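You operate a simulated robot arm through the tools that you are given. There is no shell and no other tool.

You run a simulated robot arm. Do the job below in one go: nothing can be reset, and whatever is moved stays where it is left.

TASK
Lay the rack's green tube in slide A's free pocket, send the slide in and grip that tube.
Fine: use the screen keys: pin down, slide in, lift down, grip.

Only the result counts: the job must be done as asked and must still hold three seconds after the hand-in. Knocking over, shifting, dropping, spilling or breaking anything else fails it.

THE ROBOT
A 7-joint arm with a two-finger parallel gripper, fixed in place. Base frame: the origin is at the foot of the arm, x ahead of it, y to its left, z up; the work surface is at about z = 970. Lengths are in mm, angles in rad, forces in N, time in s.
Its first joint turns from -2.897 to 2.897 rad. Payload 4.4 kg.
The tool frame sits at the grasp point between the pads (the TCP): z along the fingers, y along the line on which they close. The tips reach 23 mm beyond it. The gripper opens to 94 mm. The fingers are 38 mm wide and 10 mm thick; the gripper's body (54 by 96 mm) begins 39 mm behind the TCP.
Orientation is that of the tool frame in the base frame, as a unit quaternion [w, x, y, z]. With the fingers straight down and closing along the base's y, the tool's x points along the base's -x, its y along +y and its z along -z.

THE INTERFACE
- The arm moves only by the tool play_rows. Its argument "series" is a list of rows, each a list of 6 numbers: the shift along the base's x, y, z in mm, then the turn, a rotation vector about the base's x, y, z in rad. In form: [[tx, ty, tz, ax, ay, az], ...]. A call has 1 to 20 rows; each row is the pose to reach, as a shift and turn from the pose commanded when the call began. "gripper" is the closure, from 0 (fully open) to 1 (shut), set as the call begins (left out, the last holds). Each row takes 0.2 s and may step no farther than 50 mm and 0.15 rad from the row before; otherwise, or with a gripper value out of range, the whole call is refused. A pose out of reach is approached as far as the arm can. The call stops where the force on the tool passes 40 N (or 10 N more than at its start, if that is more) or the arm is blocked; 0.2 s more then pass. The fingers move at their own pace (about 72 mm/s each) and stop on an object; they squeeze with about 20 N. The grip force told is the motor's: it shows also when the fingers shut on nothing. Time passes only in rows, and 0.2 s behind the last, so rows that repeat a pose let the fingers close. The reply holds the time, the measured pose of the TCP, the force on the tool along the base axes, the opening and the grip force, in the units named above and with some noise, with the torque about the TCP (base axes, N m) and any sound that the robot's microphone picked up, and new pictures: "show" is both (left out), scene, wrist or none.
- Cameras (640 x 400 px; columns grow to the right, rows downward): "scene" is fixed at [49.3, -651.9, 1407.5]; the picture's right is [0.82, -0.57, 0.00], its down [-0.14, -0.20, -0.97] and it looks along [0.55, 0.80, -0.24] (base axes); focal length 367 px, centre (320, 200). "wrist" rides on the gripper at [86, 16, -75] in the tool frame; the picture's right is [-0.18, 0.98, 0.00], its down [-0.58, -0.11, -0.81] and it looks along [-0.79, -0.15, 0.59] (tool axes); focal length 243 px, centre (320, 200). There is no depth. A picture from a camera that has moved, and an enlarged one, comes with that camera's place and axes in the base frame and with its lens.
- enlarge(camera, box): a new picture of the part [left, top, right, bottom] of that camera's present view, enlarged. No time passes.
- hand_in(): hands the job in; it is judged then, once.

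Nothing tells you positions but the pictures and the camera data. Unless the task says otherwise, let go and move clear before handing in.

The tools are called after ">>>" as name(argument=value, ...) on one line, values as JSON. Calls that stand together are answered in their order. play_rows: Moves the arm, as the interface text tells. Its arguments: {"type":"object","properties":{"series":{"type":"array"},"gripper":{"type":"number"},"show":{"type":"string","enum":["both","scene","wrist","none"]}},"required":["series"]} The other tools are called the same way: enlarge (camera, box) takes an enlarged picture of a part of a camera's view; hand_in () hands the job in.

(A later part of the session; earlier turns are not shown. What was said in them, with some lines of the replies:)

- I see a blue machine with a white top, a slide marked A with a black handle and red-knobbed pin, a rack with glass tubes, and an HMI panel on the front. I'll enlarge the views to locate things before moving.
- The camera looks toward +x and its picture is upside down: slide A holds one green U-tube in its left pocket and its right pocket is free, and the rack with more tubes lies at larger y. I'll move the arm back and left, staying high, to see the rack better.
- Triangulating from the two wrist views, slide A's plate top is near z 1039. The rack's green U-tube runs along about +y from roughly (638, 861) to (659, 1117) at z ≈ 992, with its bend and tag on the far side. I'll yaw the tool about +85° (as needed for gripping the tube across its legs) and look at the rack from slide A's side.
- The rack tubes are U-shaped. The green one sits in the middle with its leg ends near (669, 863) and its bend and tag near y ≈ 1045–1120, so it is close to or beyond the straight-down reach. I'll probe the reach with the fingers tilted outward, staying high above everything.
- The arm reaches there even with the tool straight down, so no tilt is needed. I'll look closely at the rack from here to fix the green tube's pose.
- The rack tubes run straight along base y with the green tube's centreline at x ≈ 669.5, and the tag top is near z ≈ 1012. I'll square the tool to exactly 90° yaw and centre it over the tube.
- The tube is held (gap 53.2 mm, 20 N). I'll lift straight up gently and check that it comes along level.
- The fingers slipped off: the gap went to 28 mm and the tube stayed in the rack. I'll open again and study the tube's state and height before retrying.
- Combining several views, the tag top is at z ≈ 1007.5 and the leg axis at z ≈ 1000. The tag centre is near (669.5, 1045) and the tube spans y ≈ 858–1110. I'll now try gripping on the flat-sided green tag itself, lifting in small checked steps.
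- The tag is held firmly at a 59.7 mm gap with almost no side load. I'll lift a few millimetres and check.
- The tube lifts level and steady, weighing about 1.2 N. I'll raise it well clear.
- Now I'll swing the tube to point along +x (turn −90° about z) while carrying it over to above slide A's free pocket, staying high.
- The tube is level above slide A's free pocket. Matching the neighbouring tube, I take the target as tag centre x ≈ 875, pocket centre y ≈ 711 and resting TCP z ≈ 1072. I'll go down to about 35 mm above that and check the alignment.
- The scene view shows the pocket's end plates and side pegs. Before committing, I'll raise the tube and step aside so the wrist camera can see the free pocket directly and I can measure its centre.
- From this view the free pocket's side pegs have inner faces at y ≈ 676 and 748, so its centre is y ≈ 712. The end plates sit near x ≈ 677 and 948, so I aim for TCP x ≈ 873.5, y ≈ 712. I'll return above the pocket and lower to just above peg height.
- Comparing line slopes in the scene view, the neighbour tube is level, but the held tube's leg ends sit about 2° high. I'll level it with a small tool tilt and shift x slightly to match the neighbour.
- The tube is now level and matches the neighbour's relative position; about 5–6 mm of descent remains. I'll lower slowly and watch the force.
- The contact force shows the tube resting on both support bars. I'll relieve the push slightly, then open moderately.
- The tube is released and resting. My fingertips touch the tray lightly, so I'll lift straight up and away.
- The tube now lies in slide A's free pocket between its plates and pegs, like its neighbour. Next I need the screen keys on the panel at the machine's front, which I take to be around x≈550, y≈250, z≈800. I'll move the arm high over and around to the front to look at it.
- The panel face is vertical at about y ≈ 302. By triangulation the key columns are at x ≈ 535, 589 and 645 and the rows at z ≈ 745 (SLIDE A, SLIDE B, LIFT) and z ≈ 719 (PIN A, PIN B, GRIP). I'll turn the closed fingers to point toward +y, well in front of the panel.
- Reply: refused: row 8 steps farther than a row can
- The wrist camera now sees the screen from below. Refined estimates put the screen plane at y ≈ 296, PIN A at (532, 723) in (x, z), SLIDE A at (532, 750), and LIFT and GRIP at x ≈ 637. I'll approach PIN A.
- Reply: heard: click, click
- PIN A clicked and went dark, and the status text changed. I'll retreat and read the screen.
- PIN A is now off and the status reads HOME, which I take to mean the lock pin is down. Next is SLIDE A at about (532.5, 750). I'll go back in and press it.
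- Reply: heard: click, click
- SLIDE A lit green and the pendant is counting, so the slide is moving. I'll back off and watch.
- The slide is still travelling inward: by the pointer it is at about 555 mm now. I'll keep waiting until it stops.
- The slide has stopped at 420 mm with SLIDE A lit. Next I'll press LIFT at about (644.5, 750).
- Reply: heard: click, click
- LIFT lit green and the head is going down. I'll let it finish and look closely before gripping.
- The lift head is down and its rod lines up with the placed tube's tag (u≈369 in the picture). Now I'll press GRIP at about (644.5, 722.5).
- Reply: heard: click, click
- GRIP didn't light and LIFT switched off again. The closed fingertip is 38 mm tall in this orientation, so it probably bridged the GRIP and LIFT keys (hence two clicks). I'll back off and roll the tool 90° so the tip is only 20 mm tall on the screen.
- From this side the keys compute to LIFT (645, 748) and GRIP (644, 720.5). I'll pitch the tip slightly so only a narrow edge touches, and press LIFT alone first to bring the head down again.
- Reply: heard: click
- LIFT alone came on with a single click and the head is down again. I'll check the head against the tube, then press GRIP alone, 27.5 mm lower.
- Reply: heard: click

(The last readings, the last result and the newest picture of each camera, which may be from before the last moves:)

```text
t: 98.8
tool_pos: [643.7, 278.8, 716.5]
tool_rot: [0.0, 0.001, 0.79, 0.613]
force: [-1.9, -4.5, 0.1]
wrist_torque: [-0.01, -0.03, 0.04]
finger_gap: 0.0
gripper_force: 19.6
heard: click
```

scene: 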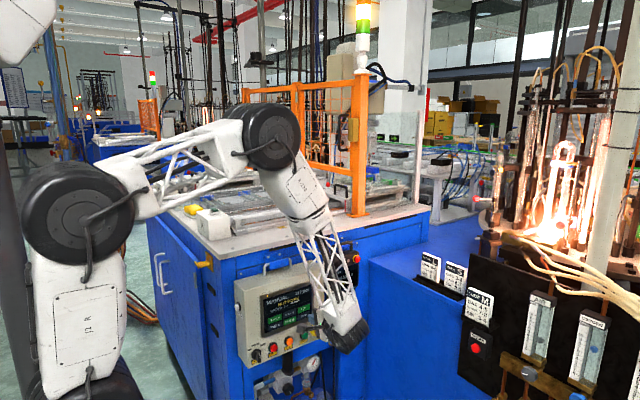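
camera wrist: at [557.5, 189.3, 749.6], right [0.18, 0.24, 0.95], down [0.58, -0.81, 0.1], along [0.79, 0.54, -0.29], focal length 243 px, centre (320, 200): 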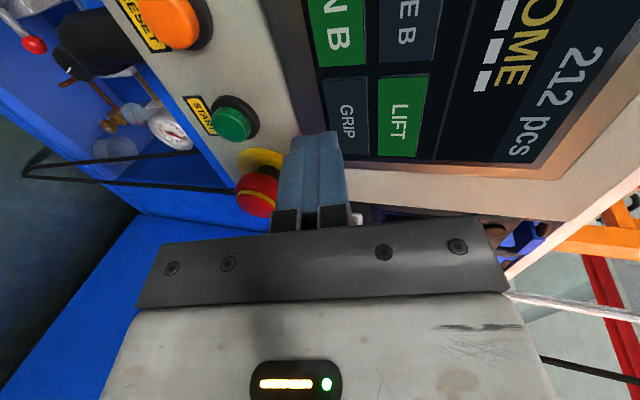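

>>> play_rows(series=[[0, -5, 0, 0, 0, 0], [0, -20, 0, 0, 0, 0], [0, -45, 0, 0, 0, 0], [0, -75, 0, 0, 0, 0], [0, -75, 0, 0, 0, 0]], show="both")

>>> enlarge(camera="wrist", box=[160, 0, 480, 200])

>>> enlarge(camera="scene", box=[240, 270, 350, 350])

>>> enlarge(camera="scene", box=[355, 150, 400, 190])

```text
t: 100.0
tool_pos: [643.1, 202.4, 716.2]
tool_rot: [0.0, -0.001, 0.79, 0.613]
force: [0.3, 0.8, 0.0]
wrist_torque: [0.02, 0.02, 0.02]
finger_gap: 0.0
gripper_force: 20.0
camera wrist: at [557.1, 134.7, 750.1], right [0.18, 0.24, 0.95], down [0.58, -0.81, 0.1], along [0.79, 0.54, -0.29], focal length 243 px, centre (320, 200)
```

scene: 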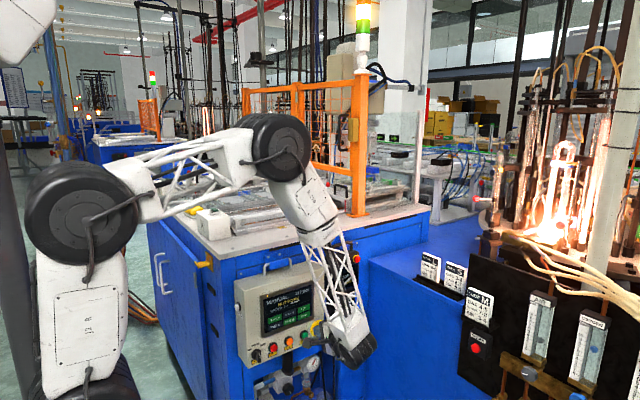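
wrist: 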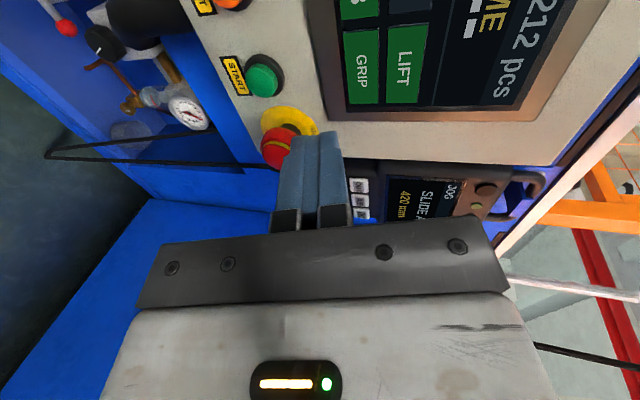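

```text
2.00 times, centred on (320, 100) of wrist
camera zoom: at [557.1, 134.7, 750.1], right [0.18, 0.24, 0.95], down [0.58, -0.81, 0.1], along [0.79, 0.54, -0.29], focal length 485 px, centre (320, 400)
```

zoom: 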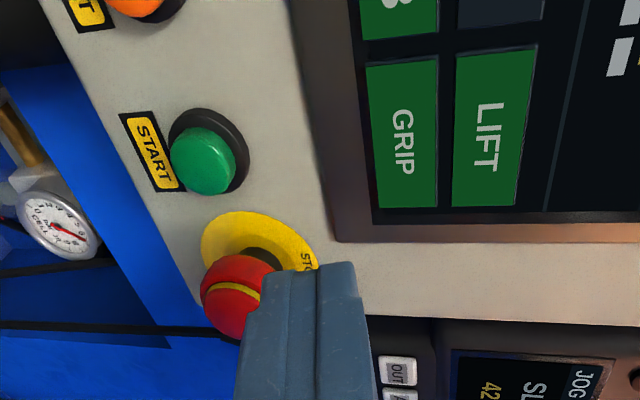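

```text
5.00 times, centred on (295, 310) of scene
camera zoom: at [49.3, -651.9, 1407.5], right [0.82, -0.57, 0.0], down [-0.14, -0.2, -0.97], along [0.55, 0.8, -0.24], focal length 1835 px, centre (445, -350)
```

zoom: 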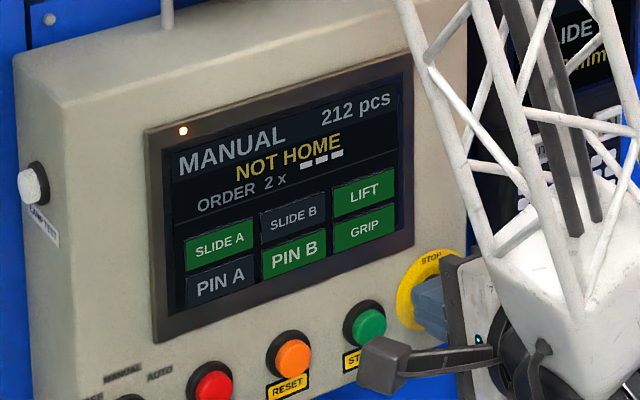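

```text
10.00 times, centred on (378, 170) of scene
camera zoom: at [49.3, -651.9, 1407.5], right [0.82, -0.57, 0.0], down [-0.14, -0.2, -0.97], along [0.55, 0.8, -0.24], focal length 3669 px, centre (-255, 500)
```

zoom: 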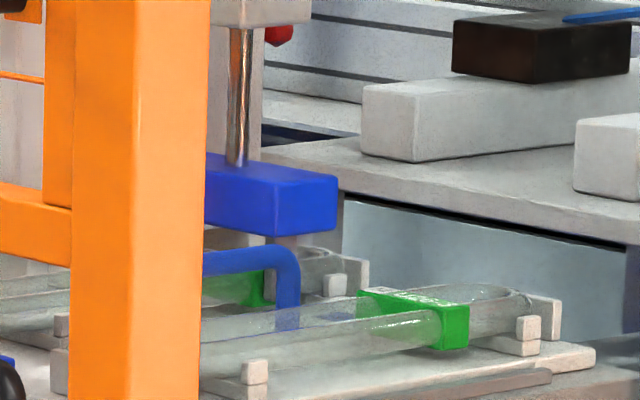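

GRIP is lit green together with SLIDE A and LIFT, and the jaw has visibly closed in. I'll retreat the arm and look at the gripped tube more closely to verify.

>>> play_rows(series=[[0, -40, 0, 0, 0, 0], [0, -80, 0, 0, 0, 0], [0, -120, 0, 0, 0, 0], [0, -160, 10, 0, 0, 0], [0, -195, 40, 0, 0, 0], [0, -220, 80, 0, 0, 0], [0, -240, 120, 0, 0, 0], [0, -250, 165, 0, 0, 0], [0, -250, 210, 0, 0, 0], [0, -250, 255, 0, 0, 0], [0, -250, 300, 0, 0, 0], [0, -250, 345, 0, 0, 0], [0, -250, 390, 0, 0, 0], [0, -250, 435, 0, 0, 0], [0, -250, 435, 0, 0, 0]], show="both")

```text
t: 103.2
tool_pos: [645.7, -46.1, 1150.9]
tool_rot: [0.0, 0.0, 0.79, 0.613]
force: [-1.1, -0.2, -0.3]
wrist_torque: [0.01, 0.05, -0.03]
finger_gap: 0.0
gripper_force: 19.9
camera wrist: at [558.8, -113.9, 1185.2], right [0.18, 0.24, 0.95], down [0.58, -0.81, 0.09], along [0.79, 0.54, -0.29], focal length 243 px, centre (320, 200)
```

scene: 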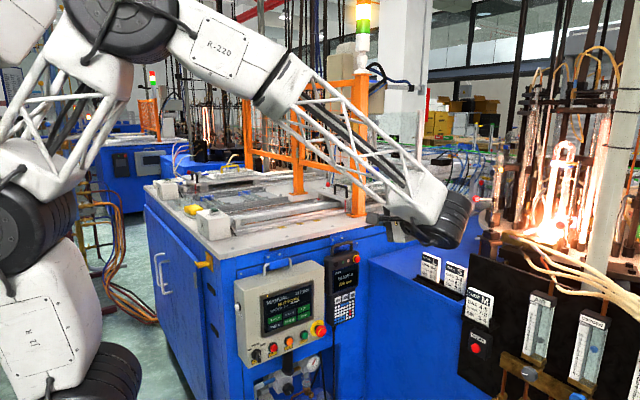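
wrist: 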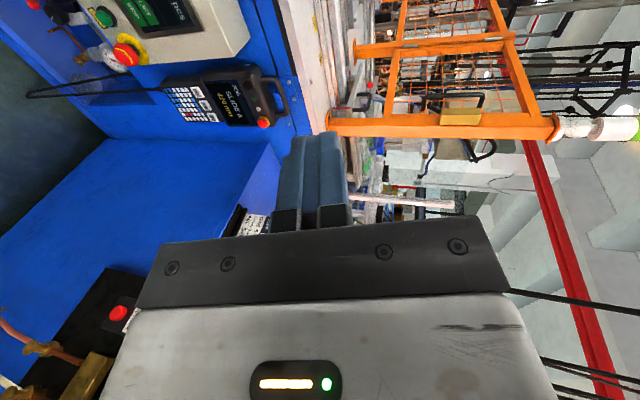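

>>> play_rows(series=[[5, 5, 25, -0.132, 0, 0], [15, 15, 50, -0.264, 0, 0], [25, 30, 75, -0.396, 0, 0], [40, 45, 100, -0.528, 0, 0], [50, 60, 125, -0.66, 0, 0], [65, 80, 150, -0.792, 0, 0], [75, 100, 175, -0.924, 0, 0], [90, 120, 200, -1.056, 0, 0], [100, 145, 225, -1.188, 0, 0], [115, 167, 248, -1.3208, 0, 0], [115, 167, 248, -1.3208, 0, 0]], show="scene")

>>> play_rows(series=[[15, 15, 10, 0, 0, 0.12], [30, 35, 20, 0, 0, 0.24], [45, 55, 30, 0, 0, 0.36], [60, 75, 40, 0, 0, 0.48], [80, 95, 50, 0, 0, 0.6], [100, 115, 60, 0, 0, 0.72], [120, 145, 70, 0, 0, 0.84], [135, 170, 80, 0, 0, 0.92], [150, 193, 85, 0, 0, 0.99], [150, 193, 85, 0, 0, 0.99]], show="both")

```text
t: 105.6
tool_pos: [759.5, 121.8, 1400.5]
tool_rot: [0.0, 0.001, 1.0, -0.001]
force: [0.0, 0.1, 0.1]
wrist_torque: [-0.04, -0.01, 0.02]
finger_gap: 0.0
gripper_force: 20.2
```

scene: 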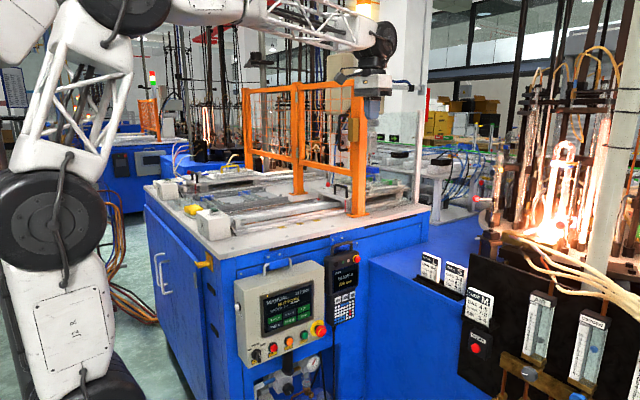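

```text
t: 107.8
tool_pos: [909.3, 314.7, 1485.9]
tool_rot: [0.0, -0.475, 0.88, -0.001]
force: [0.6, 1.1, -0.4]
wrist_torque: [-0.01, -0.02, 0.02]
finger_gap: 0.0
gripper_force: 20.1
camera wrist: at [849.1, 251.8, 1559.7], right [-0.72, 0.69, 0.0], down [0.41, 0.43, 0.81], along [0.56, 0.58, -0.59], focal length 243 px, centre (320, 200)
```

scene: 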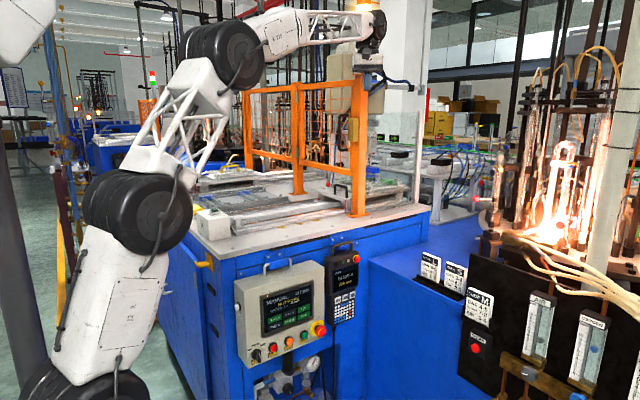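
wrist: 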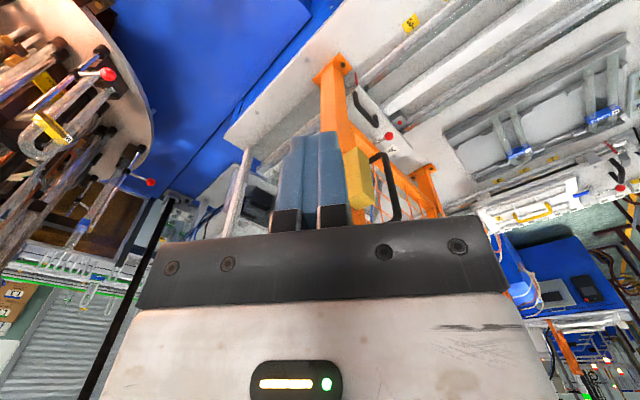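

>>> play_rows(series=[[0, 0, 0, 0, 0, 0.05], [0, 0, 0, 0, 0, 0.05], [0, 0, 0, 0, 0, 0.05], [0, 0, 0, 0, 0, 0.05]], gripper=0.0, show="wrist")

>>> enlarge(camera="wrist", box=[220, 60, 440, 230])

>>> enlarge(camera="scene", box=[340, 130, 420, 210])

>>> enlarge(camera="scene", box=[225, 235, 375, 375])

```text
t: 108.8
tool_pos: [909.7, 313.9, 1485.1]
tool_rot: [0.0, -0.497, 0.868, 0.0]
force: [-0.3, 0.2, -1.0]
wrist_torque: [0.02, 0.02, 0.02]
finger_gap: 94.0
gripper_force: 0.1
camera wrist: at [852.1, 248.4, 1559.2], right [-0.75, 0.66, 0.0], down [0.39, 0.45, 0.81], along [0.53, 0.61, -0.59], focal length 243 px, centre (320, 200)
```

wrist: 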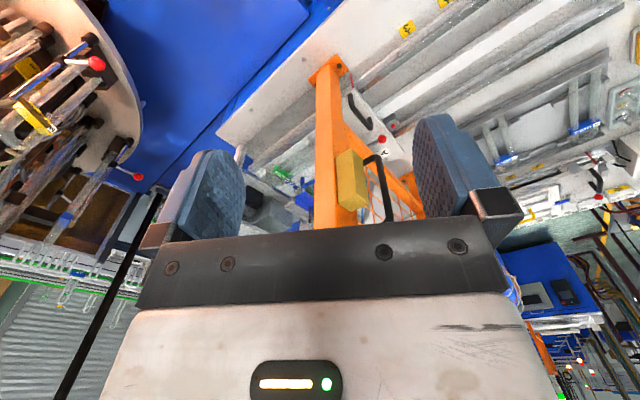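

```text
2.35 times, centred on (330, 145) of wrist
camera zoom: at [852.1, 248.4, 1559.2], right [-0.75, 0.66, 0.0], down [0.39, 0.45, 0.81], along [0.53, 0.61, -0.59], focal length 571 px, centre (296, 329)
```

zoom: 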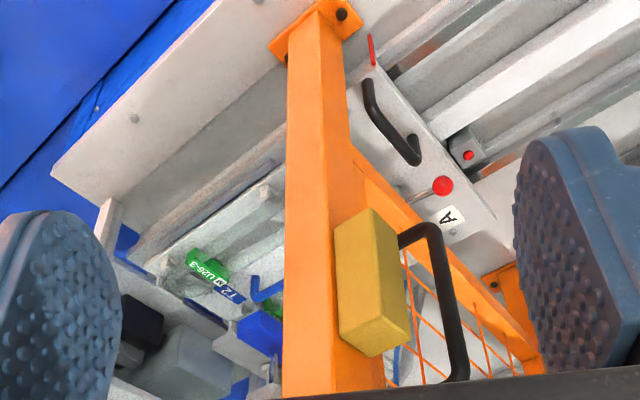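

```text
5.00 times, centred on (380, 170) of scene
camera zoom: at [49.3, -651.9, 1407.5], right [0.82, -0.57, 0.0], down [-0.14, -0.2, -0.97], along [0.55, 0.8, -0.24], focal length 1835 px, centre (20, 350)
```

zoom: 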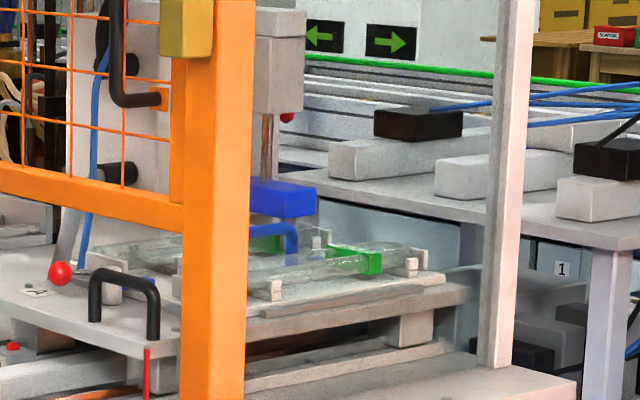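

```text
2.86 times, centred on (300, 305) of scene
camera zoom: at [49.3, -651.9, 1407.5], right [0.82, -0.57, 0.0], down [-0.14, -0.2, -0.97], along [0.55, 0.8, -0.24], focal length 1048 px, centre (377, -100)
```

zoom: 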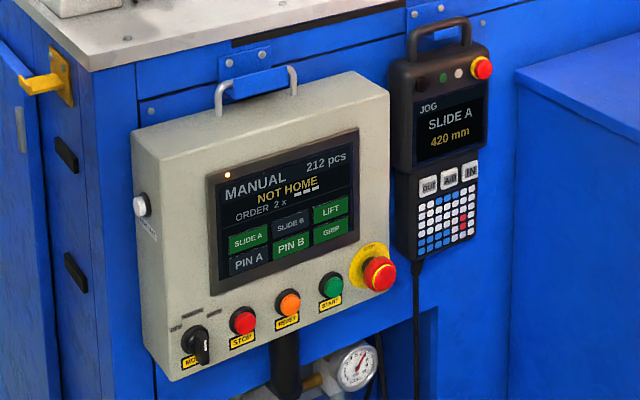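

>>> play_rows(series=[[12, -25, 0, 0, 0, 0.03], [25, -50, 0, 0, 0, 0.06], [38, -75, 0, 0, 0, 0.09], [50, -98, 0, 0, 0, 0.11], [50, -98, 0, 0, 0, 0.11]], show="wrist")

>>> enlarge(camera="wrist", box=[230, 120, 410, 235])

```text
t: 110.0
tool_pos: [960.0, 216.9, 1484.6]
tool_rot: [0.0, -0.545, 0.839, -0.001]
force: [-0.3, 0.7, 0.6]
wrist_torque: [0.06, -0.01, -0.01]
finger_gap: 93.8
gripper_force: 0.2
camera wrist: at [910.1, 145.7, 1558.8], right [-0.82, 0.57, 0.0], down [0.34, 0.49, 0.81], along [0.46, 0.66, -0.59], focal length 243 px, centre (320, 200)
```

wrist: 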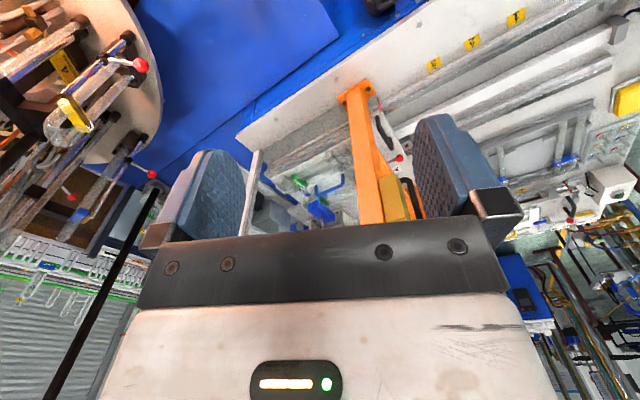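

```text
3.48 times, centred on (320, 178) of wrist
camera zoom: at [910.1, 145.7, 1558.8], right [-0.82, 0.57, 0.0], down [0.34, 0.49, 0.81], along [0.46, 0.66, -0.59], focal length 844 px, centre (320, 278)
```

zoom: 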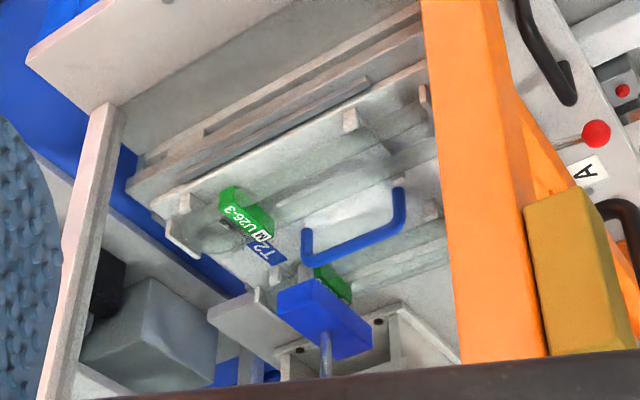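

>>> enlarge(camera="wrist", box=[285, 165, 355, 215])

>>> enlarge(camera="scene", box=[360, 155, 395, 187])

```text
8.00 times, centred on (320, 190) of wrist
camera zoom: at [910.1, 145.7, 1558.8], right [-0.82, 0.57, 0.0], down [0.34, 0.49, 0.81], along [0.46, 0.66, -0.59], focal length 1941 px, centre (320, 280)
```

zoom: 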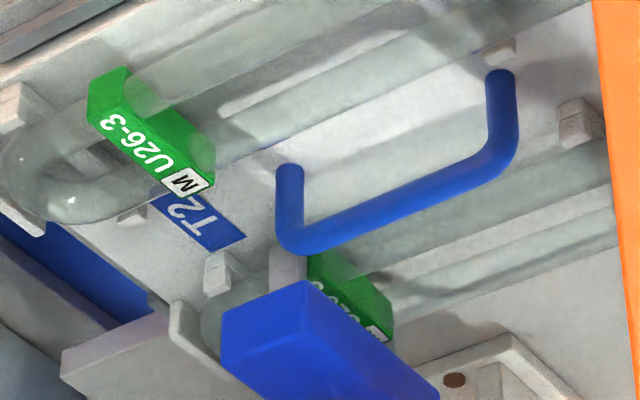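

```text
12.50 times, centred on (378, 171) of scene
camera zoom: at [49.3, -651.9, 1407.5], right [0.82, -0.57, 0.0], down [-0.14, -0.2, -0.97], along [0.55, 0.8, -0.24], focal length 4587 px, centre (-399, 562)
```

zoom: 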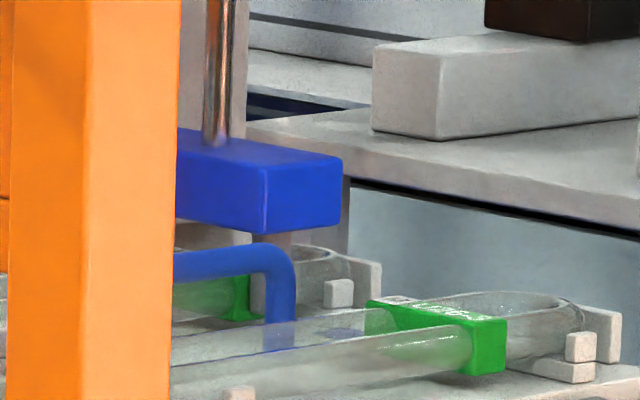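

The lift head sits over the placed tube's tag with its jaw against the tag, and SLIDE A, LIFT and GRIP all stay lit. I'll draw the arm back clear of the machine and check once more.

>>> play_rows(series=[[-30, -10, 0, 0, 0, -0.1], [-65, -20, 0, 0, 0, -0.2], [-105, -25, 0, 0, 0, -0.3], [-145, -25, 0, 0, 0, -0.4], [-190, -25, 0, 0, 0, -0.5], [-235, -25, -10, 0, 0, -0.6], [-280, -25, -20, 0, 0, -0.7], [-320, -25, -30, 0, 0, -0.8], [-350, -25, -40, 0, 0, -0.9], [-350, -25, -40, 0, 0, -0.9]], show="both")

>>> enlarge(camera="scene", box=[225, 235, 375, 375])

>>> enlarge(camera="scene", box=[340, 130, 420, 210])

>>> enlarge(camera="scene", box=[140, 165, 300, 265])

```text
t: 112.2
tool_pos: [608.4, 190.4, 1444.6]
tool_rot: [0.0, -0.125, 0.992, -0.002]
force: [0.8, 0.4, 0.6]
wrist_torque: [0.02, -0.02, 0.01]
finger_gap: 94.1
gripper_force: 0.0
camera wrist: at [521.1, 186.5, 1519.2], right [-0.06, 1.0, 0.0], down [0.59, 0.04, 0.81], along [0.81, 0.05, -0.59], focal length 243 px, centre (320, 200)
```

scene: 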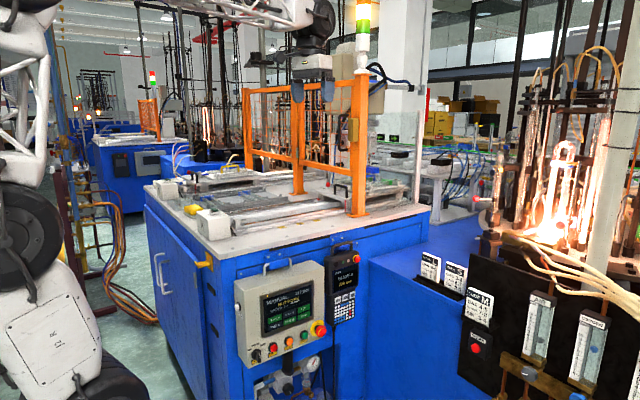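
wrist: 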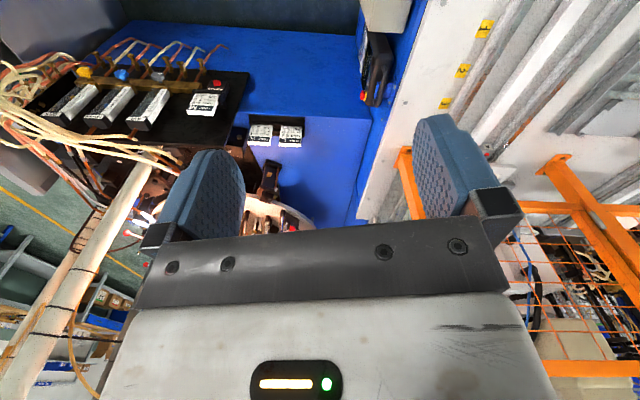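

```text
2.86 times, centred on (300, 305) of scene
camera zoom: at [49.3, -651.9, 1407.5], right [0.82, -0.57, 0.0], down [-0.14, -0.2, -0.97], along [0.55, 0.8, -0.24], focal length 1048 px, centre (377, -100)
```

zoom: 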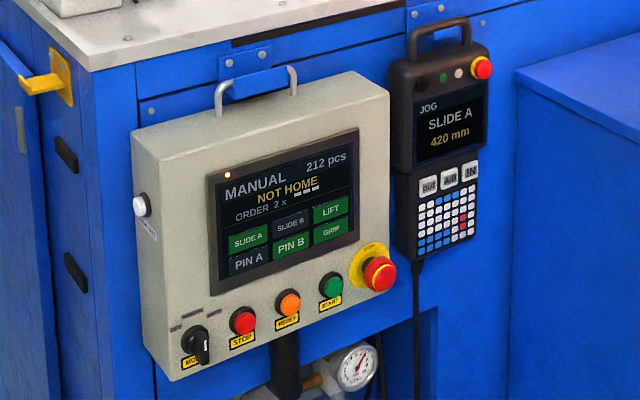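

```text
5.00 times, centred on (380, 170) of scene
camera zoom: at [49.3, -651.9, 1407.5], right [0.82, -0.57, 0.0], down [-0.14, -0.2, -0.97], along [0.55, 0.8, -0.24], focal length 1835 px, centre (20, 350)
```

zoom: 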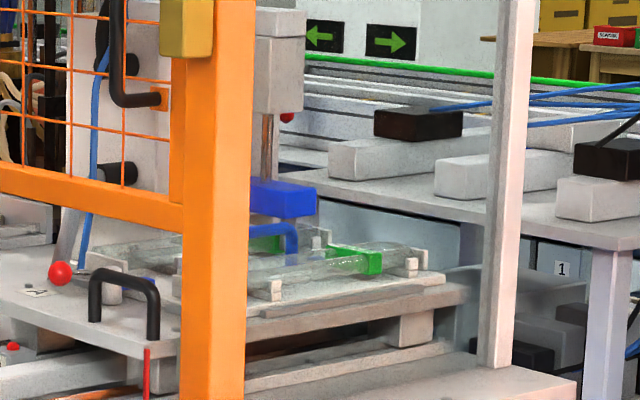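

```text
4.00 times, centred on (220, 215) of scene
camera zoom: at [49.3, -651.9, 1407.5], right [0.82, -0.57, 0.0], down [-0.14, -0.2, -0.97], along [0.55, 0.8, -0.24], focal length 1468 px, centre (720, 140)
```

zoom: 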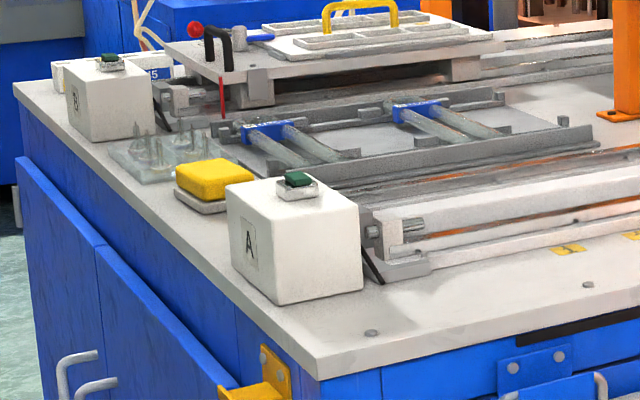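

The rack's other two tubes are undisturbed and slide A is in at 420 mm. The lift is down, GRIP is lit on the placed tube, and the arm is open and clear, so I'm handing in.

>>> hand_in()

```text
The job is handed in.
```

The rack's green tube is in slide A's free pocket, the slide is in at 420 mm, the lift is down, and the machine's jaw has closed on the tube's tag. I handed the job in with SLIDE A, LIFT and GRIP lit on the screen and PIN A off. I took PIN A off to mean the pin is down. I never saw the pin itself, but the slide moved in once it was off.

A few things did not go cleanly:

- **First pick slipped:** I gripped the tube by its glass legs and it stayed in the rack when I lifted. I then picked it up by its green tag without trouble.
- **Extra lift cycle:** my first try at GRIP touched the LIFT key as well, which sent the lift back up. I pressed LIFT again on its own, then GRIP on its own. The lift therefore went down, up and down again before gripping.
- **Tray nudged:** while setting the tube down, my fingertips touched the tray and moved it by what looked like under a millimetre.

I judged the grip from the cameras: the jaw is at the tag's position and moved in when GRIP was pressed. I did not test it by lifting the tube. The other two rack tubes and the neighbouring tube in slide A look undisturbed, and the arm is open and clear.
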